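You operate a simulated robot arm through the tools that you are given. There is no shell and no other tool. Be economical: measure what you need, move in short steps, check, and stop when the job is done.

Carry out the task below with a simulated robot arm. There is one attempt and no reset: what you move stays moved.

Task
Take the red tea infuser and put it in the white bowl. Then put the cream felt pad on top of the sanding block.

Only the result counts: the job must be done as asked and must still hold three seconds after the hand-in. Knocking over, shifting, dropping, spilling or breaking anything else fails it.

Robot
A 6-joint arm with a two-finger parallel gripper, fixed in place. Base frame: the origin is at the foot of the arm, x ahead of it, y to its left, z up; the work surface is at about z = 0.75. Lengths are in m, angles in rad, forces in N, time in s.
With the tool pointing down near the work surface it reaches from about 0.18 to 0.64 m from the base axis. Its first joint turns from -1.152 to 1.152 rad. Payload 2.7 kg.
Tool frame: the origin (TCP) lies between the finger pads and is the grasp point; the fingertips stand 0.023 m ahead of it; z points along the fingers, y is the line along which they close. The gripper opens to 0.094 m. The fingers are 0.038 m wide and 0.01 m thick; the gripper's body (0.054 by 0.096 m) begins 0.039 m behind the TCP.
Orientation is told as [roll, pitch, yaw] about the base's x, y, z axes, in that order, counted from this pose: with the fingers straight down and closing along the base's y, the tool's x points along the base's -x, its y along +y and its z along -z.

Tools
- The arm moves only by the tool arm_command. Its argument "series" is a list of rows, each a list of 3 entries, a list of its own where there are three numbers: the turn, a rotation vector about the tool's x, y, z in rad, then the shift along the tool's x, y, z in mm, then the gripper command, from -1 (fully open) to 1 (shut), values between in proportion. In form: [[[wx, wy, wz], [tx, ty, tz], grip], ...]. A call has 1 to 8 rows; each row is the pose to reach, as a shift and turn from the pose commanded when the call began, along the tool's axes at that moment. Rows are played at 5 a second. More than 0.05 m and 0.15 rad between two rows, or a gripper value outside its range, and nothing of the call is played. Where a pose cannot be reached the arm comes as near as it can. A force on the tool above 40 N (or 10 N above the force at the start of the call, whichever is more), or a blocked arm, ends the call early, and 0.2 s more pass. The fingers move at their own pace (about 0.045 m/s each) and stop on an object; they squeeze with about 41 N. The grip force told is the motor's: it shows also when the fingers shut on nothing. Time passes only in rows, and 0.2 s behind the last, so rows that repeat a pose let the fingers close. It gives the time, the measured TCP pose, the force on the tool (base axes), the opening and the grip force at its end, in the units of the frame above (readings bear some noise).
- Cameras (640 x 400 px; columns grow to the right, rows downward): "scene" is fixed at [0.0576, -0.4231, 1.397]; the picture's right is [0.90, -0.44, 0.00], its down [-0.28, -0.58, -0.76] and it looks along [0.34, 0.69, -0.64] (base axes); focal length 351 px, centre (320, 200). "wrist" rides on the gripper at [-0.039, 0, -0.044] in the tool frame; the picture's right is [0.00, -1.00, 0.00], its down [0.97, 0.00, -0.24] and it looks along [0.24, 0.00, 0.97] (tool axes); focal length 218 px, centre (320, 200).
- snapshot(camera): a new picture of that camera. It takes no simulated time.
- locate(camera, pixels): for up to 12 pixels [column, row] of the newest picture of that camera ("zoom" is the newest enlarged one), the place [x, y, z] in the base frame of the surface seen there, good to about 0.002 m. It takes no simulated time.
- zoom(camera, box): a new picture of the part [left, top, right, bottom] of that camera's present view, enlarged. It takes no simulated time.
- hand_in(): hands the job in; it is judged then, once.

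Work in short steps. Measure before you move; look again where a grasp or a placing could have gone wrong, and mend it. You have 80 turns and 46 pictures in all, those below and enlarged ones among them. Open the gripper and draw the arm clear of the work before you hand the job in, unless the task says otherwise; then end with one line.

The tools are called by a JSON object that holds its "op" and its "data". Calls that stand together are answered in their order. arm_command: Moves the arm, as the interface text tells. Its arguments: {"type":"object","properties":{"series":{"type":"array"}},"required":["series"]} The other tools are called the same way: snapshot (camera) takes a picture; locate (camera, pixels) gives the place of the surface under pixels of a picture; zoom (camera, box) takes an enlarged picture of a part of a camera's view; hand_in () hands the job in.

At the start:

```text
clock: 0.0
ee_pos: [0.4852, -0.0061, 1.1086]
tool_rot: [0.0, 0.0, 0.001]
contact_force: [0.5, 0.5, 0.6]
finger_gap: 0.0941
gripper_force: 0.1
```

scene: 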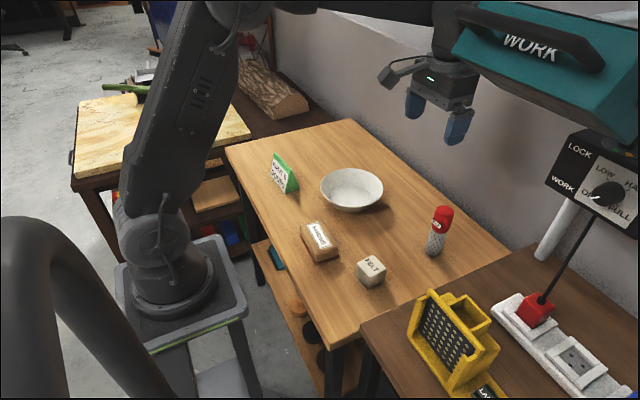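
wrist: 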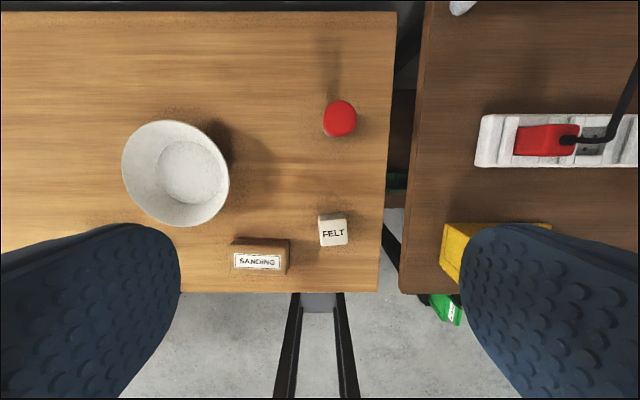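

The red infuser is around scene (438,230), the bowl (352,188), the block (320,242) and the felt (371,270). I'll zoom in and measure them.

{"op": "zoom", "data": {"camera": "scene", "box": [260, 140, 480, 300]}}

{"op": "locate", "data": {"camera": "wrist", "pixels": [[340, 115], [190, 172], [124, 170], [228, 175], [175, 122], [185, 225], [333, 227], [260, 246], [232, 242], [289, 244], [330, 180]]}}

{"op": "locate", "data": {"camera": "scene", "pixels": [[443, 210], [435, 240], [432, 253], [370, 264], [318, 236], [340, 192], [322, 188], [382, 188], [352, 170], [352, 210]]}}

```text
2.50 times, centred on (370, 220) of scene
```

zoom: 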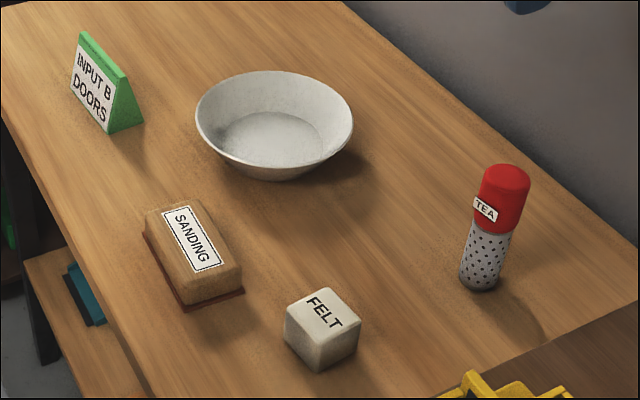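

```text
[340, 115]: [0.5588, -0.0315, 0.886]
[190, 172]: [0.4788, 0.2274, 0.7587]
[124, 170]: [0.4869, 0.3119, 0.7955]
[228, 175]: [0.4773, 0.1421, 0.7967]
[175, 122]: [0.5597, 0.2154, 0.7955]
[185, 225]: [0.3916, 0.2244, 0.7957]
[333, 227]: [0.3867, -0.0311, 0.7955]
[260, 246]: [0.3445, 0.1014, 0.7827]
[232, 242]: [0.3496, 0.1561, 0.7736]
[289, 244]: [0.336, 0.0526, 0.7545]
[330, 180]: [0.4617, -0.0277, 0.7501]
```

```text
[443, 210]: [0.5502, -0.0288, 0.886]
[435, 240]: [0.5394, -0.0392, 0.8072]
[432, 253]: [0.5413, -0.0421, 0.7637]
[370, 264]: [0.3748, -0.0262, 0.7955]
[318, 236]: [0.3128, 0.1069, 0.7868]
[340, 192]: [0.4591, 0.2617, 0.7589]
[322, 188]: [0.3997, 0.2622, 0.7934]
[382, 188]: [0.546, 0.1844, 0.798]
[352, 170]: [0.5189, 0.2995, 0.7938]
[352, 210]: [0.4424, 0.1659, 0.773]
```

Everything's located: bowl centre is about (0.476, 0.227), infuser top about (0.55, -0.03, 0.886). I'll move above the infuser at z≈1.0 for a closer look.

{"op": "arm_command", "data": {"series": [[[0, 0, 0], [-21, -8, 36], -1], [[0, 0, 0], [-42, -16, 72], -1], [[0, 0, 0], [-63, -24, 108], -1], [[0, 0, 0], [-63, -24, 108], -1]]}}

{"op": "snapshot", "data": {"camera": "wrist"}}

```text
clock: 1.0
ee_pos: [0.5477, -0.0307, 0.9997]
tool_rot: [0.0, -0.003, 0.0]
contact_force: [-0.4, 0.3, -0.2]
finger_gap: 0.0938
gripper_force: 0.0
```

```text
42 pictures are left
```

wrist: 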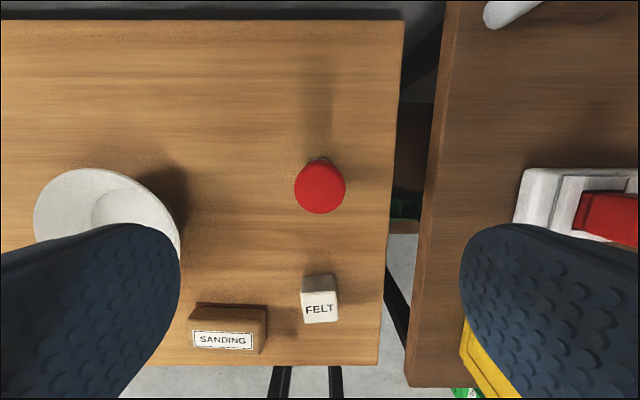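

The infuser top disc is centred at about (320,188), spanning columns 294–346. I'll measure its edges.

{"op": "locate", "data": {"camera": "wrist", "pixels": [[320, 188], [298, 188], [342, 188], [320, 168], [320, 209], [320, 160]]}}

```text
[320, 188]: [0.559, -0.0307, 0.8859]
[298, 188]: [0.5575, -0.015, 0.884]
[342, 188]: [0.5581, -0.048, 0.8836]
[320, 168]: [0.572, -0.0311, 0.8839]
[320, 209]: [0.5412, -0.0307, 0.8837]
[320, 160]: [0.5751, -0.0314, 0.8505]
```

The infuser axis is at about (0.556, -0.031), with a diameter of about 0.037. I'll go straight down to TCP z≈0.856, then grip.

{"op": "arm_command", "data": {"series": [[[0, 0, 0], [-9, 0, 45], -1], [[0, 0, 0], [-9, 0, 90], -1], [[0, 0, 0], [-9, 0, 125], -1], [[0, 0, 0], [-9, 0, 144], -1], [[0, 0, 0], [-9, 0, 144], 1], [[0, 0, 0], [-9, 0, 144], 1], [[0, 0, 0], [-9, 0, 144], 1], [[0, 0, 0], [-9, 0, 144], 1]]}}

```text
clock: 2.8
ee_pos: [0.5551, -0.031, 0.8562]
tool_rot: [0.0, 0.001, -0.002]
contact_force: [-0.1, 0.5, 0.0]
finger_gap: 0.039
gripper_force: 39.6
```

The fingers hold it at a 39 mm gap. I'll lift slowly and look.

{"op": "arm_command", "data": {"series": [[[0, 0, 0], [0, 0, -15], 1], [[0, 0, 0], [0, 0, -40], 1], [[0, 0, 0], [0, 0, -80], 1], [[0, 0, 0], [0, 0, -110], 1], [[0, 0, 0], [0, 0, -110], 1]]}}

{"op": "snapshot", "data": {"camera": "scene"}}

```text
clock: 4.0
ee_pos: [0.556, -0.0302, 0.9665]
tool_rot: [0.0, 0.0, -0.001]
contact_force: [-0.4, -0.1, -0.5]
finger_gap: 0.0391
gripper_force: 40.9
```

```text
41 pictures are left
```

scene: 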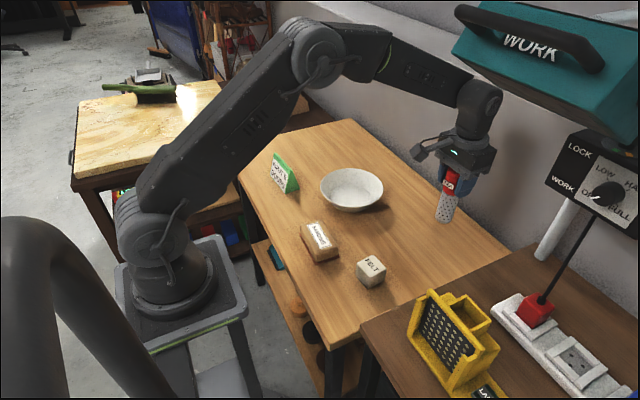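

The whole infuser came up (445,195), with its bottom at about z=0.86. I'll carry it over the bowl centre at (0.476, 0.227).

{"op": "arm_command", "data": {"series": [[[0, 0, 0], [13, 43, 0], 1], [[0, 0, 0], [27, 86, 0], 1], [[0, 0, 0], [40, 129, 0], 1], [[0, 0, 0], [53, 172, 0], 1], [[0, 0, 0], [67, 215, 0], 1], [[0, 0, 0], [80, 257, 0], 1], [[0, 0, 0], [80, 257, 0], 1]]}}

{"op": "zoom", "data": {"camera": "scene", "box": [260, 90, 480, 250]}}

{"op": "snapshot", "data": {"camera": "wrist"}}

```text
clock: 5.6
ee_pos: [0.4752, 0.2272, 0.966]
tool_rot: [-0.001, -0.001, 0.001]
contact_force: [0.4, 1.5, -0.7]
finger_gap: 0.039
gripper_force: 41.1
```

```text
2.50 times, centred on (370, 170) of scene
```

zoom: 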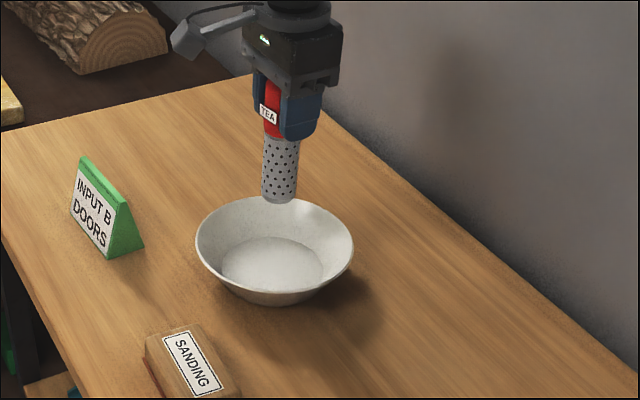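

```text
39 pictures are left
```

wrist: 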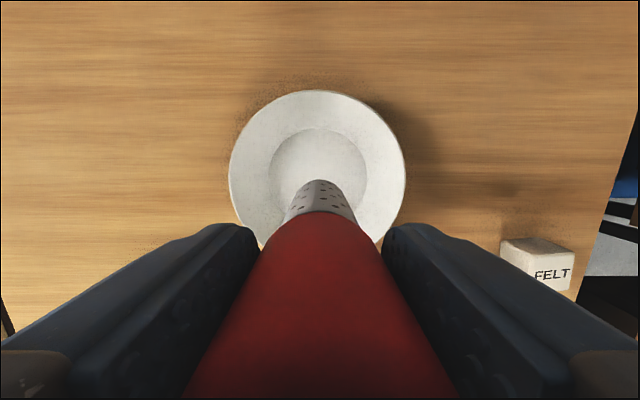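

The infuser hangs upright over the bowl centre and needs to drop about 101 mm to touch the floor. I'll lower 97 mm first.

{"op": "arm_command", "data": {"series": [[[0, 0, 0], [0, 0, 35], 1], [[0, 0, 0], [0, 0, 65], 1], [[0, 0, 0], [0, 0, 85], 1], [[0, 0, 0], [0, 0, 97], 1], [[0, 0, 0], [0, 0, 97], 1]]}}

{"op": "zoom", "data": {"camera": "scene", "box": [290, 110, 420, 230]}}

```text
clock: 6.8
ee_pos: [0.4767, 0.2253, 0.8684]
tool_rot: [-0.001, 0.001, -0.001]
contact_force: [1.0, -0.2, -2.0]
finger_gap: 0.039
gripper_force: 41.3
```

```text
3.33 times, centred on (355, 170) of scene
```

zoom: 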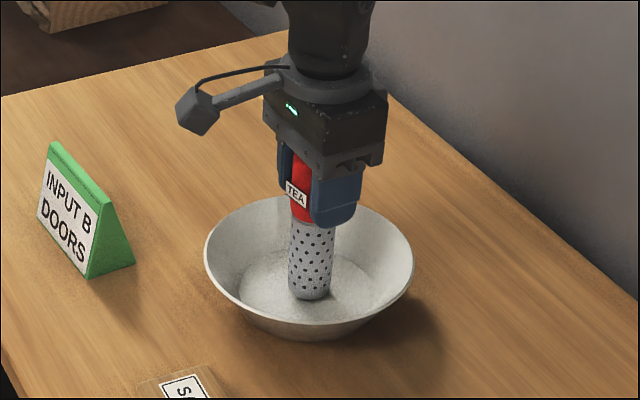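

The bottom is just above the bowl floor, with no contact yet. I'll ease down 3 mm and check the force.

{"op": "arm_command", "data": {"series": [[[0, 0, 0], [0, 0, 1.5], 1], [[0, 0, 0], [0, 0, 3], 1], [[0, 0, 0], [0, 0, 3], 1]]}}

```text
clock: 7.6
ee_pos: [0.4774, 0.2268, 0.867]
tool_rot: [0.0, 0.0, 0.001]
contact_force: [0.8, -0.3, -0.7]
finger_gap: 0.039
gripper_force: 40.7
```

No contact force yet. I'll go 2 mm further in small steps.

{"op": "arm_command", "data": {"series": [[[0, 0, 0], [0, 0, 1], 1], [[0, 0, 0], [0, 0, 2], 1], [[0, 0, 0], [0, 0, 2], 1]]}}

```text
clock: 8.4
ee_pos: [0.4763, 0.2268, 0.8639]
tool_rot: [0.0, -0.002, 0.0]
contact_force: [0.3, -0.5, 0.4]
finger_gap: 0.0389
gripper_force: 40.9
```

The force is near zero, so contact is close. I'll go one more millimetre.

{"op": "arm_command", "data": {"series": [[[0, 0, 0], [0, 0, 1], 1], [[0, 0, 0], [0, 0, 1], 1]]}}

```text
clock: 9.0
ee_pos: [0.4756, 0.2268, 0.8639]
tool_rot: [0.002, -0.002, 0.001]
contact_force: [-3.8, -1.3, 13.1]
finger_gap: 0.0387
gripper_force: 41.2
```

Contact shows as 13 N upward. I'll ease back 0.8 mm, open and check.

{"op": "arm_command", "data": {"series": [[[0, 0, 0], [0, 0, -0.8], 1], [[0, 0, 0], [0, 0, -0.8], 0], [[0, 0, 0], [0, 0, -0.8], -0.3], [[0, 0, 0], [0, 0, -0.8], -1], [[0, 0, 0], [0, 0, -0.8], -1], [[0, 0, 0], [0, 0, -0.8], -1]]}}

{"op": "zoom", "data": {"camera": "scene", "box": [290, 110, 420, 230]}}

```text
clock: 10.4
ee_pos: [0.4767, 0.2271, 0.8646]
tool_rot: [-0.002, 0.0, 0.0]
contact_force: [0.5, -0.3, -0.9]
finger_gap: 0.0942
gripper_force: 0.1
```

```text
3.33 times, centred on (355, 170) of scene
```

zoom: 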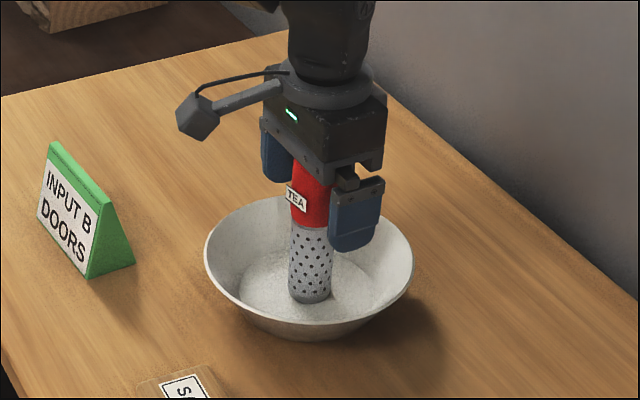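

It stands upright in the bowl. I'll withdraw straight up by 150 mm, to z≈1.01.

{"op": "arm_command", "data": {"series": [[[0, 0, 0], [0, 0, -25], -1], [[0, 0, 0], [0, 0, -65], -1], [[0, 0, 0], [0, 0, -110], -1], [[0, 0, 0], [0, 0, -150], -1], [[0, 0, 0], [0, 0, -150], -1]]}}

{"op": "zoom", "data": {"camera": "scene", "box": [260, 140, 480, 300]}}

```text
clock: 11.6
ee_pos: [0.4766, 0.2264, 1.0146]
tool_rot: [0.001, 0.0, 0.001]
contact_force: [-1.0, 0.4, 0.2]
finger_gap: 0.0938
gripper_force: 0.0
```

```text
2.50 times, centred on (370, 220) of scene
```

zoom: 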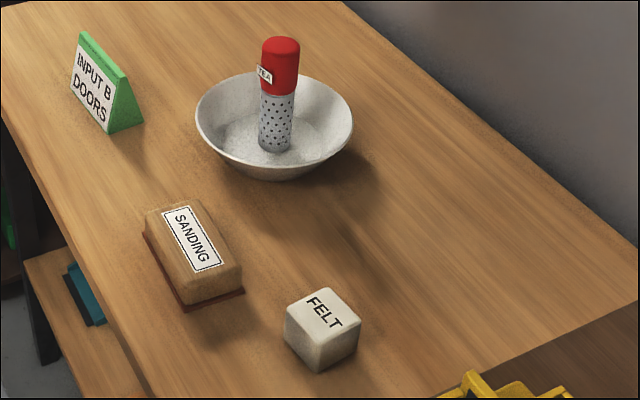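

The infuser stands free. Next I'll move over the felt pad at about (0.38, -0.03) for a closer look.

{"op": "arm_command", "data": {"series": [[[0, 0, 0], [16, -43, 0], -1], [[0, 0, 0], [32, -86, 0], -1], [[0, 0, 0], [48, -129, 0], -1], [[0, 0, 0], [64, -172, 0], -1], [[0, 0, 0], [80, -214, 15], -1], [[0, 0, 0], [97, -250, 40], -1], [[0, 0, 0], [97, -250, 75], -1], [[0, 0, 0], [97, -250, 75], -1]]}}

{"op": "snapshot", "data": {"camera": "wrist"}}

```text
clock: 13.4
ee_pos: [0.3792, -0.0237, 0.9397]
tool_rot: [0.001, 0.0, -0.001]
contact_force: [-0.2, 0.2, 0.0]
finger_gap: 0.094
gripper_force: 0.0
```

```text
35 pictures are left
```

wrist: 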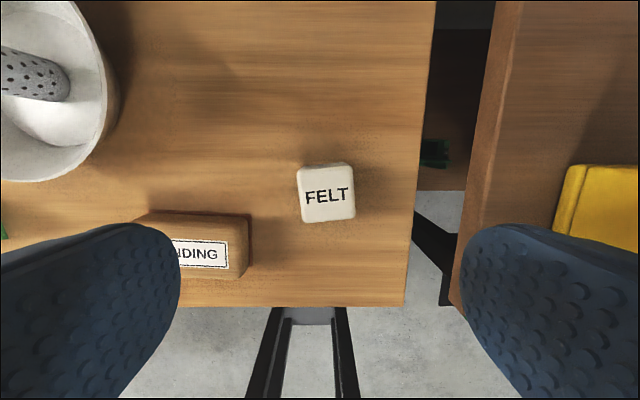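

The felt pad spans about (297–355, 163–222) and is slightly rotated. I'll measure its corners and the block's visible top.

{"op": "locate", "data": {"camera": "wrist", "pixels": [[301, 172], [351, 168], [303, 219], [352, 214], [327, 193], [299, 195], [353, 191], [240, 225], [210, 225], [240, 265], [215, 254], [228, 275]]}}

{"op": "zoom", "data": {"camera": "wrist", "box": [270, 145, 380, 245]}}

```text
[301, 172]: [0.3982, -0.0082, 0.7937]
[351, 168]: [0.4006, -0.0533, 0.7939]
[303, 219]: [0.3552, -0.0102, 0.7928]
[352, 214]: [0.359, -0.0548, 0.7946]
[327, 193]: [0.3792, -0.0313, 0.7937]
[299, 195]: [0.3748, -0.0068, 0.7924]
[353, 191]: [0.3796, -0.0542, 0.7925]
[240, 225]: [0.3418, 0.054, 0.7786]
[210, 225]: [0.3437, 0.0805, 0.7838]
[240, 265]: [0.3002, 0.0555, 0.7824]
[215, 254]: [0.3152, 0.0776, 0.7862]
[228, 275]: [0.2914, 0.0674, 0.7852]
```

```text
4.00 times, centred on (325, 195) of wrist
```

zoom: 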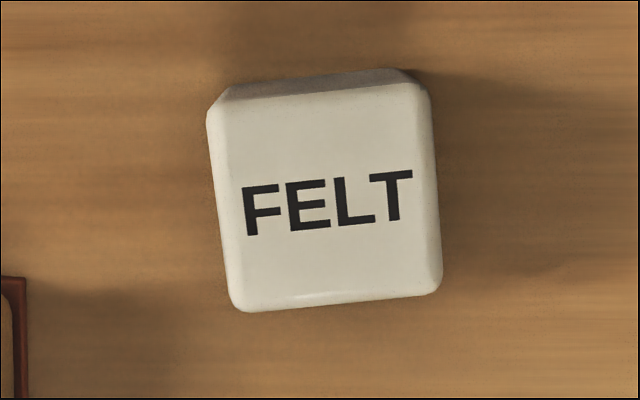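

The felt's centre is about (0.3785, -0.031), 50 mm across and yawed about +0.09 rad. Before gripping it, I'll look at the sanding block from above.

{"op": "arm_command", "data": {"series": [[[0, 0, 0], [15, 42, 0], -1], [[0, 0, 0], [30, 84, 0], -1], [[0, 0, 0], [45, 128, 0], -1], [[0, 0, 0], [45, 128, 0], -1]]}}

{"op": "snapshot", "data": {"camera": "wrist"}}

```text
clock: 14.4
ee_pos: [0.3333, 0.1048, 0.9379]
tool_rot: [0.0, 0.0, -0.001]
contact_force: [0.3, -0.1, -0.3]
finger_gap: 0.0938
gripper_force: 0.0
```

```text
33 pictures are left
```

wrist: 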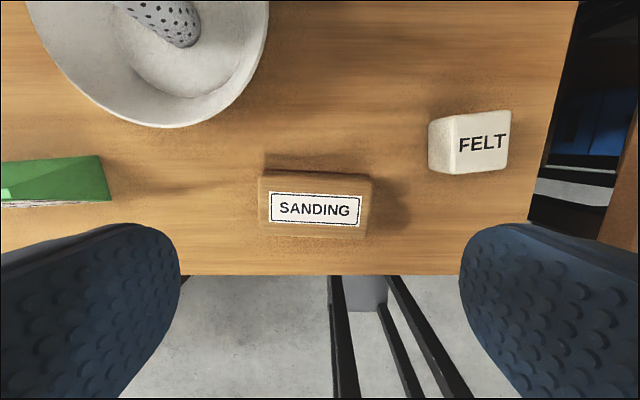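

The block's top spans about (260–372, 178–236), rotated slightly the other way. I'll measure it.

{"op": "locate", "data": {"camera": "wrist", "pixels": [[264, 182], [366, 187], [262, 227], [363, 233], [314, 208], [314, 187], [314, 229], [280, 208], [350, 208], [314, 198], [314, 219], [314, 181]]}}

{"op": "zoom", "data": {"camera": "wrist", "box": [240, 140, 400, 260]}}

```text
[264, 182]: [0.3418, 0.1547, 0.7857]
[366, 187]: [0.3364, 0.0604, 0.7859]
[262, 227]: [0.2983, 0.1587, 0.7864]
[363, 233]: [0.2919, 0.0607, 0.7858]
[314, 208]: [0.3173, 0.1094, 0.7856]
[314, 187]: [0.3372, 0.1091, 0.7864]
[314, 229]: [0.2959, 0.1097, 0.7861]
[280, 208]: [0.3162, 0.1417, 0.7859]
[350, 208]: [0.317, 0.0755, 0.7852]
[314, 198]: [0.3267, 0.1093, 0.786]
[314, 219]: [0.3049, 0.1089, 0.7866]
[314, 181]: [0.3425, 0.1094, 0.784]
```

```text
3.33 times, centred on (320, 200) of wrist
```

zoom: 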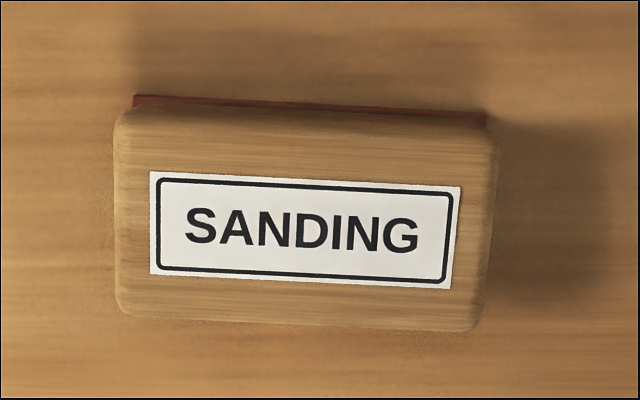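

The block top is flat at z=0.786, centred at (0.317, 0.108) with yaw about -0.055. I'll move back over the felt, aligned to its yaw.

{"op": "arm_command", "data": {"series": [[[0, 0, -0.03], [-15, -45, 0], -1], [[0, 0, -0.06], [-30, -90, 0], -1], [[0, 0, -0.09], [-45, -136, 0], -1], [[0, 0, -0.09], [-45, -136, 45], -1], [[0, 0, -0.09], [-45, -136, 80], -1], [[0, 0, -0.09], [-45, -136, 80], -1]]}}

{"op": "snapshot", "data": {"camera": "wrist"}}

```text
clock: 15.8
ee_pos: [0.379, -0.0327, 0.858]
tool_rot: [0.0, 0.001, 0.091]
contact_force: [0.5, -0.3, 0.1]
finger_gap: 0.094
gripper_force: 0.0
```

```text
31 pictures are left
```

wrist: 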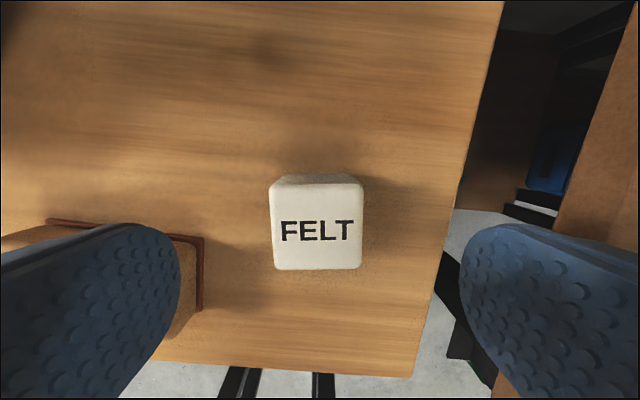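

It's aligned and centred (316,225). I'll descend 77 mm and grip.

{"op": "arm_command", "data": {"series": [[[0, 0, 0], [0, 1, 35], -1], [[0, 0, 0], [0, 1, 60], -1], [[0, 0, 0], [0, 1, 77], -1], [[0, 0, 0], [0, 1, 77], -1], [[0, 0, 0], [0, 1, 77], 1], [[0, 0, 0], [0, 1, 77], 1], [[0, 0, 0], [0, 1, 77], 1], [[0, 0, 0], [0, 1, 77], 1]]}}

```text
clock: 17.6
ee_pos: [0.3786, -0.0298, 0.7825]
tool_rot: [0.001, -0.003, 0.091]
contact_force: [0.1, 0.2, -0.5]
finger_gap: 0.049
gripper_force: 40.8
```

The felt is gripped at a 49 mm gap. I'll lift 80 mm and check.

{"op": "arm_command", "data": {"series": [[[0, 0, 0], [0, 0, -20], 1], [[0, 0, 0], [0, 0, -50], 1], [[0, 0, 0], [0, 0, -80], 1], [[0, 0, 0], [0, 0, -80], 1]]}}

{"op": "snapshot", "data": {"camera": "wrist"}}

```text
clock: 18.6
ee_pos: [0.38, -0.03, 0.8616]
tool_rot: [0.0, 0.001, 0.09]
contact_force: [0.5, 0.0, -0.5]
finger_gap: 0.0001
gripper_force: 41.0
```

```text
30 pictures are left
```

wrist: 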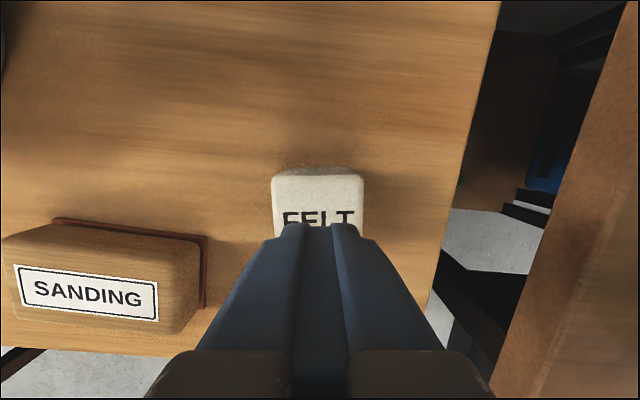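

The gripper slipped off: the gap is 0 and the felt is still on the table. I'll open and look at the pad's shape and position before retrying.

{"op": "arm_command", "data": {"series": [[[0, 0, 0], [0, 0, -30], -1], [[0, 0, 0], [0, 0, -60], -1], [[0, 0, 0], [0, 0, -60], -1], [[0, 0, 0], [0, 0, -60], -1], [[0, 0, 0], [0, 0, -60], -1]]}}

{"op": "zoom", "data": {"camera": "scene", "box": [340, 240, 404, 300]}}

{"op": "snapshot", "data": {"camera": "wrist"}}

```text
clock: 19.8
ee_pos: [0.3804, -0.0309, 0.9206]
tool_rot: [0.001, 0.0, 0.091]
contact_force: [-0.2, 1.2, -0.6]
finger_gap: 0.0941
gripper_force: 0.1
```

```text
6.67 times, centred on (372, 270) of scene
```

zoom: 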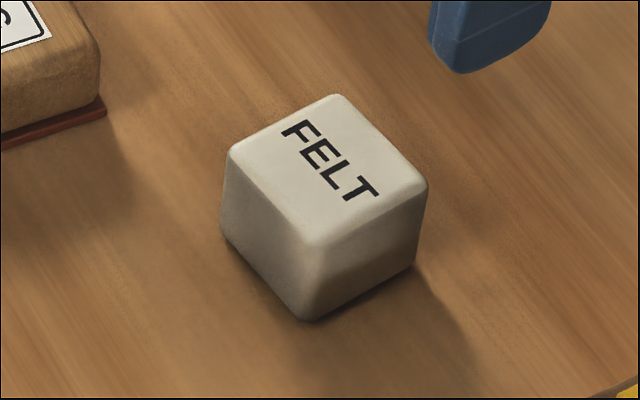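

```text
28 pictures are left
```

wrist: 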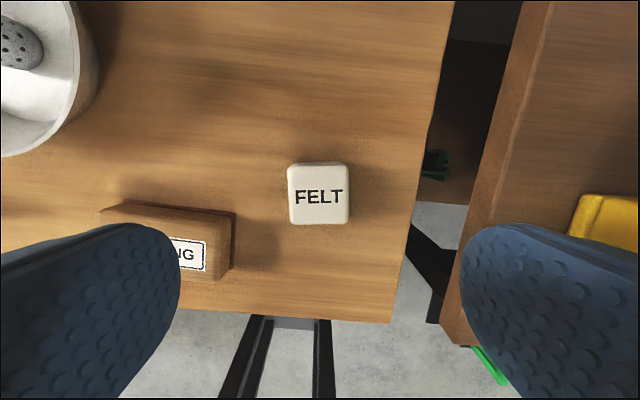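

The pad is a plain cube, unmoved at (319,195). I'll grip again a little deeper, with TCP at 0.776 so the tips are 3 mm above the table, then lift in tiny steps while watching the force.

{"op": "locate", "data": {"camera": "wrist", "pixels": [[319, 195], [291, 195], [347, 195], [319, 166], [319, 222]]}}

{"op": "arm_command", "data": {"series": [[[0, 0, 0], [0, 0, 45], -1], [[0, 0, 0], [0, 0, 90], -1], [[0, 0, 0], [0, 0, 125], -1], [[0, 0, 0], [0, 0, 140], -1], [[0, 0, 0], [0, 0, 140], -1]]}}

```text
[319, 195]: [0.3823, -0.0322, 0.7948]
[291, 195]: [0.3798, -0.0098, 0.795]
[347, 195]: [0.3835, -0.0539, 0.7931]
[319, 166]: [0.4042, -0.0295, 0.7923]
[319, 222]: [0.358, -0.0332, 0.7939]
```

```text
clock: 21.0
ee_pos: [0.379, -0.0312, 0.7804]
tool_rot: [0.0, -0.001, 0.092]
contact_force: [0.1, 0.8, -0.9]
finger_gap: 0.0941
gripper_force: 0.1
```

At z=0.780. I'll go 4.5 mm lower, close for longer, and hold.

{"op": "arm_command", "data": {"series": [[[0, 0, 0], [-2, 0, 4.5], -1], [[0, 0, 0], [-2, 0, 4.5], -1], [[0, 0, 0], [-2, 0, 4.5], 1], [[0, 0, 0], [-2, 0, 4.5], 1], [[0, 0, 0], [-2, 0, 4.5], 1], [[0, 0, 0], [-2, 0, 4.5], 1], [[0, 0, 0], [-2, 0, 4.5], 1], [[0, 0, 0], [-2, 0, 4.5], 1]]}}

{"op": "arm_command", "data": {"series": [[[0, 0, 0], [0, 0, -1], 1], [[0, 0, 0], [0, 0, -2], 1], [[0, 0, 0], [0, 0, -3], 1], [[0, 0, 0], [0, 0, -4], 1], [[0, 0, 0], [0, 0, -4], 1]]}}

{"op": "zoom", "data": {"camera": "scene", "box": [340, 240, 404, 300]}}

```text
clock: 22.8
ee_pos: [0.3802, -0.0295, 0.7759]
tool_rot: [0.002, 0.001, 0.09]
contact_force: [-0.1, -0.1, 1.2]
finger_gap: 0.0491
gripper_force: 41.6
```

```text
clock: 24.0
ee_pos: [0.3825, -0.0304, 0.7822]
tool_rot: [0.0, 0.0, 0.092]
contact_force: [-0.6, 0.4, 0.1]
finger_gap: 0.0493
gripper_force: 41.1
```

```text
6.67 times, centred on (372, 270) of scene
```

zoom: 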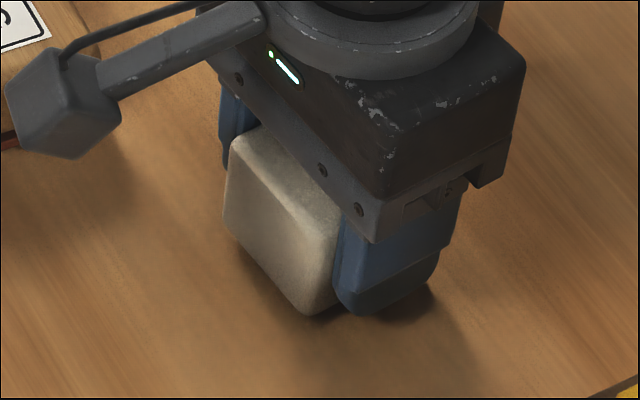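

The lower corner may have risen slightly (y 322→315). I'll keep lifting slowly by another 6 mm and look.

{"op": "arm_command", "data": {"series": [[[0, 0, 0], [0, 0, -1], 1], [[0, 0, 0], [0, 0, -2], 1], [[0, 0, 0], [0, 0, -3], 1], [[0, 0, 0], [0, 0, -4], 1], [[0, 0, 0], [0, 0, -5], 1], [[0, 0, 0], [0, 0, -6], 1]]}}

{"op": "zoom", "data": {"camera": "scene", "box": [340, 240, 404, 300]}}

```text
clock: 25.4
ee_pos: [0.3826, -0.03, 0.7859]
tool_rot: [0.0, -0.001, 0.091]
contact_force: [0.0, 0.1, -1.0]
finger_gap: 0.0492
gripper_force: 41.0
```

```text
6.67 times, centred on (372, 270) of scene
```

zoom: 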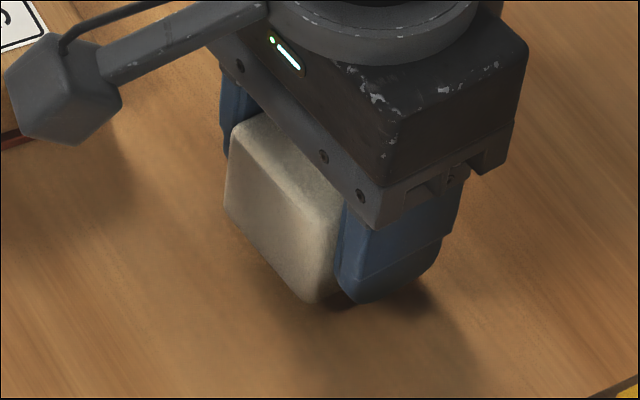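

The cube now rises with the fingers (bottom corner at y≈300). I'll continue gently, 6 mm per row, up to z≈0.83.

{"op": "arm_command", "data": {"series": [[[0, 0, 0], [0, 0, -4], 1], [[0, 0, 0], [0, 0, -10], 1], [[0, 0, 0], [0, 0, -16], 1], [[0, 0, 0], [0, 0, -22], 1], [[0, 0, 0], [0, 0, -28], 1], [[0, 0, 0], [0, 0, -34], 1], [[0, 0, 0], [0, 0, -40], 1], [[0, 0, 0], [0, 0, -44], 1]]}}

{"op": "zoom", "data": {"camera": "scene", "box": [300, 200, 428, 300]}}

```text
clock: 27.2
ee_pos: [0.3827, -0.0296, 0.8308]
tool_rot: [-0.001, 0.001, 0.09]
contact_force: [-0.6, 0.4, -0.9]
finger_gap: 0.0488
gripper_force: 40.7
```

```text
4.00 times, centred on (364, 250) of scene
```

zoom: 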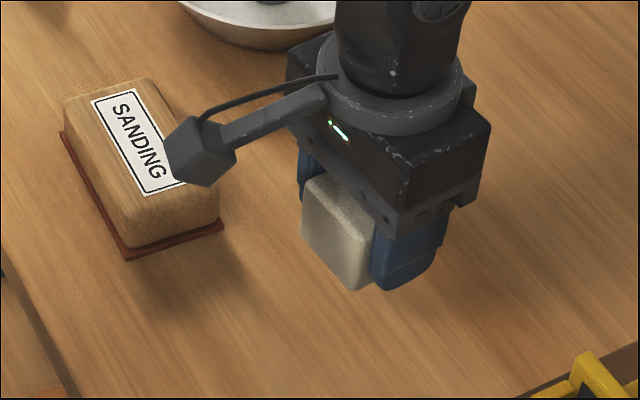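

The cube is held level, with its bottom at about z=0.805. I'll carry it gently to above the block centre (0.319, 0.108), turning to yaw -0.055.

{"op": "arm_command", "data": {"series": [[[0, 0, 0.008], [3, 8.5, 0], 1], [[0, 0, 0.028], [10, 28, 0], 1], [[0, 0, 0.052], [18, 51, 0], 1], [[0, 0, 0.078], [27.5, 77, 0], 1], [[0, 0, 0.104], [36.5, 103, 0], 1], [[0, 0, 0.126], [44, 124, 0], 1], [[0, 0, 0.145], [50.9, 142.7, 0], 1], [[0, 0, 0.145], [50.9, 142.7, 0], 1]]}}

{"op": "zoom", "data": {"camera": "scene", "box": [260, 180, 388, 280]}}

{"op": "snapshot", "data": {"camera": "wrist"}}

```text
clock: 29.0
ee_pos: [0.3167, 0.1068, 0.8306]
tool_rot: [0.0, 0.001, -0.055]
contact_force: [0.3, 0.2, 0.8]
finger_gap: 0.0492
gripper_force: 41.1
```

```text
4.00 times, centred on (324, 230) of scene
```

zoom: 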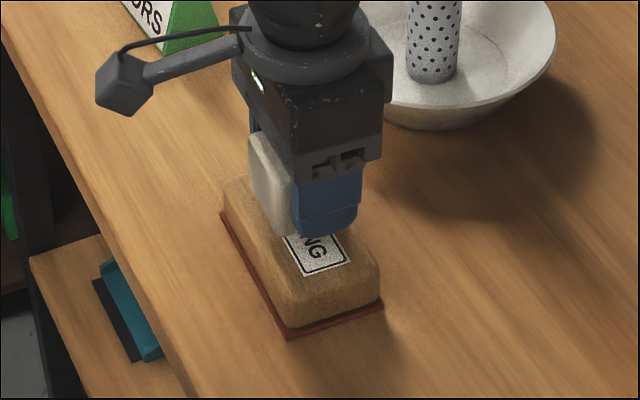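

```text
23 pictures are left
```

wrist: 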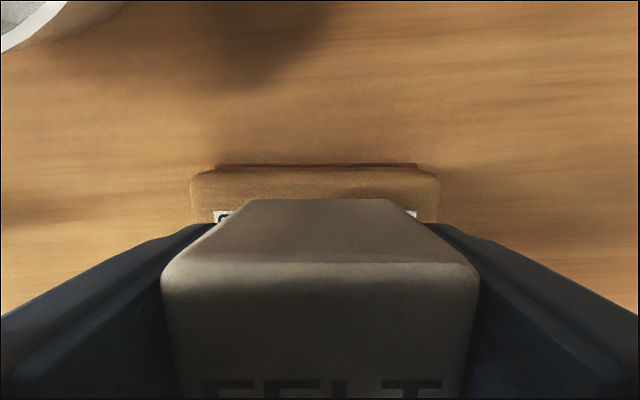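

The yaw matches the block. I'll check the x alignment of the cube's front face against the block's front edge.

{"op": "locate", "data": {"camera": "wrist", "pixels": [[315, 202], [315, 230], [260, 204], [375, 204], [315, 178], [200, 195], [430, 195], [315, 280]]}}

{"op": "locate", "data": {"camera": "zoom", "pixels": [[272, 180], [255, 170], [285, 215]]}}

```text
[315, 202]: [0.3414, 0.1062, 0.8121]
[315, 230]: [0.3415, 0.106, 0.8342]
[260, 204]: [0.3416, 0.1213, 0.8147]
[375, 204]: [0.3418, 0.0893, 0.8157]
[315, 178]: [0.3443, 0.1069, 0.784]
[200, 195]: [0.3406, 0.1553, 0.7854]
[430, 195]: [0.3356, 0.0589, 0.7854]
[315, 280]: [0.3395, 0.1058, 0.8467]
```

```text
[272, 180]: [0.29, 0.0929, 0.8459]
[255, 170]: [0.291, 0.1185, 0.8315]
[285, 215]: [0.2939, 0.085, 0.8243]
```

The cube is centred in x (0.291–0.3415 on a block of 0.291–0.344) and in y. I'll lower it 16 mm.

{"op": "arm_command", "data": {"series": [[[0, 0, 0], [0, 0, 4], 1], [[0, 0, 0], [0, 0, 8], 1], [[0, 0, 0], [0, 0, 12], 1], [[0, 0, 0], [0, 0, 16], 1], [[0, 0, 0], [0, 0, 16], 1]]}}

{"op": "zoom", "data": {"camera": "scene", "box": [285, 205, 349, 265]}}

```text
clock: 30.2
ee_pos: [0.3177, 0.1087, 0.8153]
tool_rot: [-0.002, 0.0, -0.054]
contact_force: [0.8, 0.8, 0.1]
finger_gap: 0.0493
gripper_force: 41.0
```

```text
6.67 times, centred on (317, 235) of scene
```

zoom: 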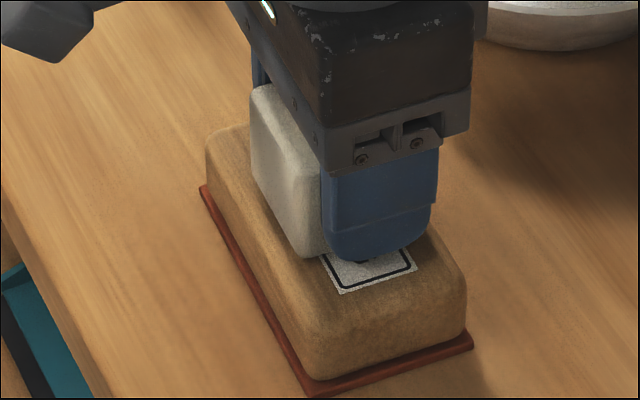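

It's just above contact. I'll lower in 1 mm steps while watching the force.

{"op": "arm_command", "data": {"series": [[[0, 0, 0], [0, 0, 1], 1], [[0, 0, 0], [0, 0, 2], 1], [[0, 0, 0], [0, 0, 2], 1]]}}

```text
clock: 31.0
ee_pos: [0.3174, 0.1072, 0.814]
tool_rot: [0.001, -0.002, -0.054]
contact_force: [0.0, -0.4, -0.4]
finger_gap: 0.0491
gripper_force: 41.3
```

No contact yet, so another 2 mm.

{"op": "arm_command", "data": {"series": [[[0, 0, 0], [0, 0, 1], 1], [[0, 0, 0], [0, 0, 2], 1], [[0, 0, 0], [0, 0, 2], 1]]}}

```text
clock: 31.9
ee_pos: [0.3175, 0.1079, 0.8132]
tool_rot: [0.003, -0.004, -0.054]
contact_force: [-4.6, -0.4, 11.7]
finger_gap: 0.049
gripper_force: 40.6
stopped in row 3: the force on the tool passed its limit (the readings are from after the stop); the commanded pose is now the measured one
```

Contact is made at about 12 N. I'll ease up 0.3 mm and open gradually.

{"op": "arm_command", "data": {"series": [[[0, 0, 0], [0, 0, -0.3], 1], [[0, 0, 0], [0, 0, -0.3], 0.0], [[0, 0, 0], [0, 0, -0.3], -0.4], [[0, 0, 0], [0, 0, -0.3], -0.8], [[0, 0, 0], [0, 0, -0.3], -0.8], [[0, 0, 0], [0, 0, -0.3], -0.8]]}}

{"op": "zoom", "data": {"camera": "scene", "box": [285, 205, 349, 265]}}

```text
clock: 33.3
ee_pos: [0.3198, 0.1086, 0.8129]
tool_rot: [0.001, -0.002, -0.055]
contact_force: [0.1, 0.8, -0.6]
finger_gap: 0.0846
gripper_force: 0.0
```

```text
6.67 times, centred on (317, 235) of scene
```

zoom: 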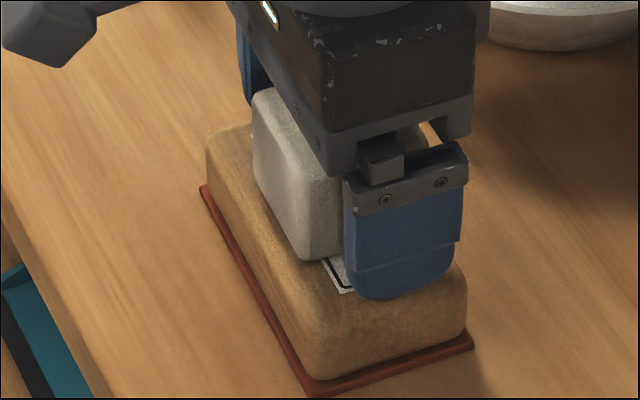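

The cube rests on the block with the fingers clear of it. I'll withdraw straight up.

{"op": "arm_command", "data": {"series": [[[0, 0, 0], [0, 0, -15], -0.8], [[0, 0, 0], [0, 0, -45], -0.8], [[0, 0, 0], [0, 0, -90], -0.8], [[0, 0, 0], [0, 0, -135], -1], [[0, 0, 0], [0, 0, -180], -1], [[0, 0, 0], [0, 0, -180], -1]]}}

{"op": "zoom", "data": {"camera": "scene", "box": [260, 140, 480, 300]}}

{"op": "snapshot", "data": {"camera": "wrist"}}

```text
clock: 34.7
ee_pos: [0.3186, 0.1081, 0.993]
tool_rot: [0.003, 0.001, -0.053]
contact_force: [-0.6, 0.6, -0.6]
finger_gap: 0.094
gripper_force: 0.1
```

```text
2.50 times, centred on (370, 220) of scene
```

zoom: 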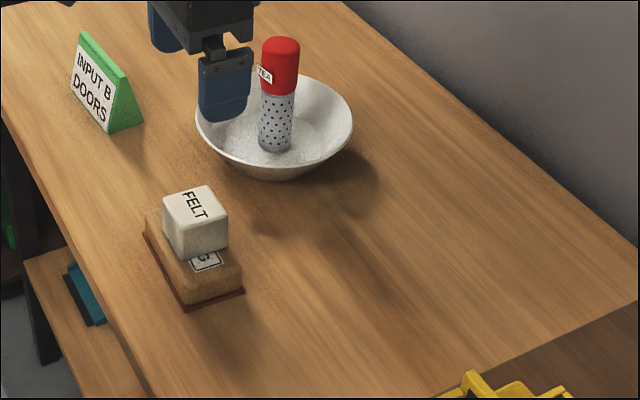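

```text
19 pictures are left
```

wrist: 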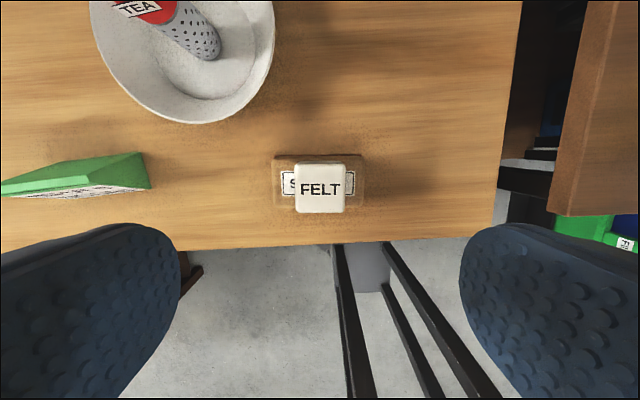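

The felt sits centred on the block, the infuser stands in the bowl, nothing else has moved, and the arm is clear with the gripper open. I'll hand it in.

{"op": "hand_in", "data": {}}

```text
The job is handed in.
```

The red tea infuser is standing in the white bowl and the cream felt pad is on top of the sanding block; the pad slipped out of the first grip without moving and went up on the second try.
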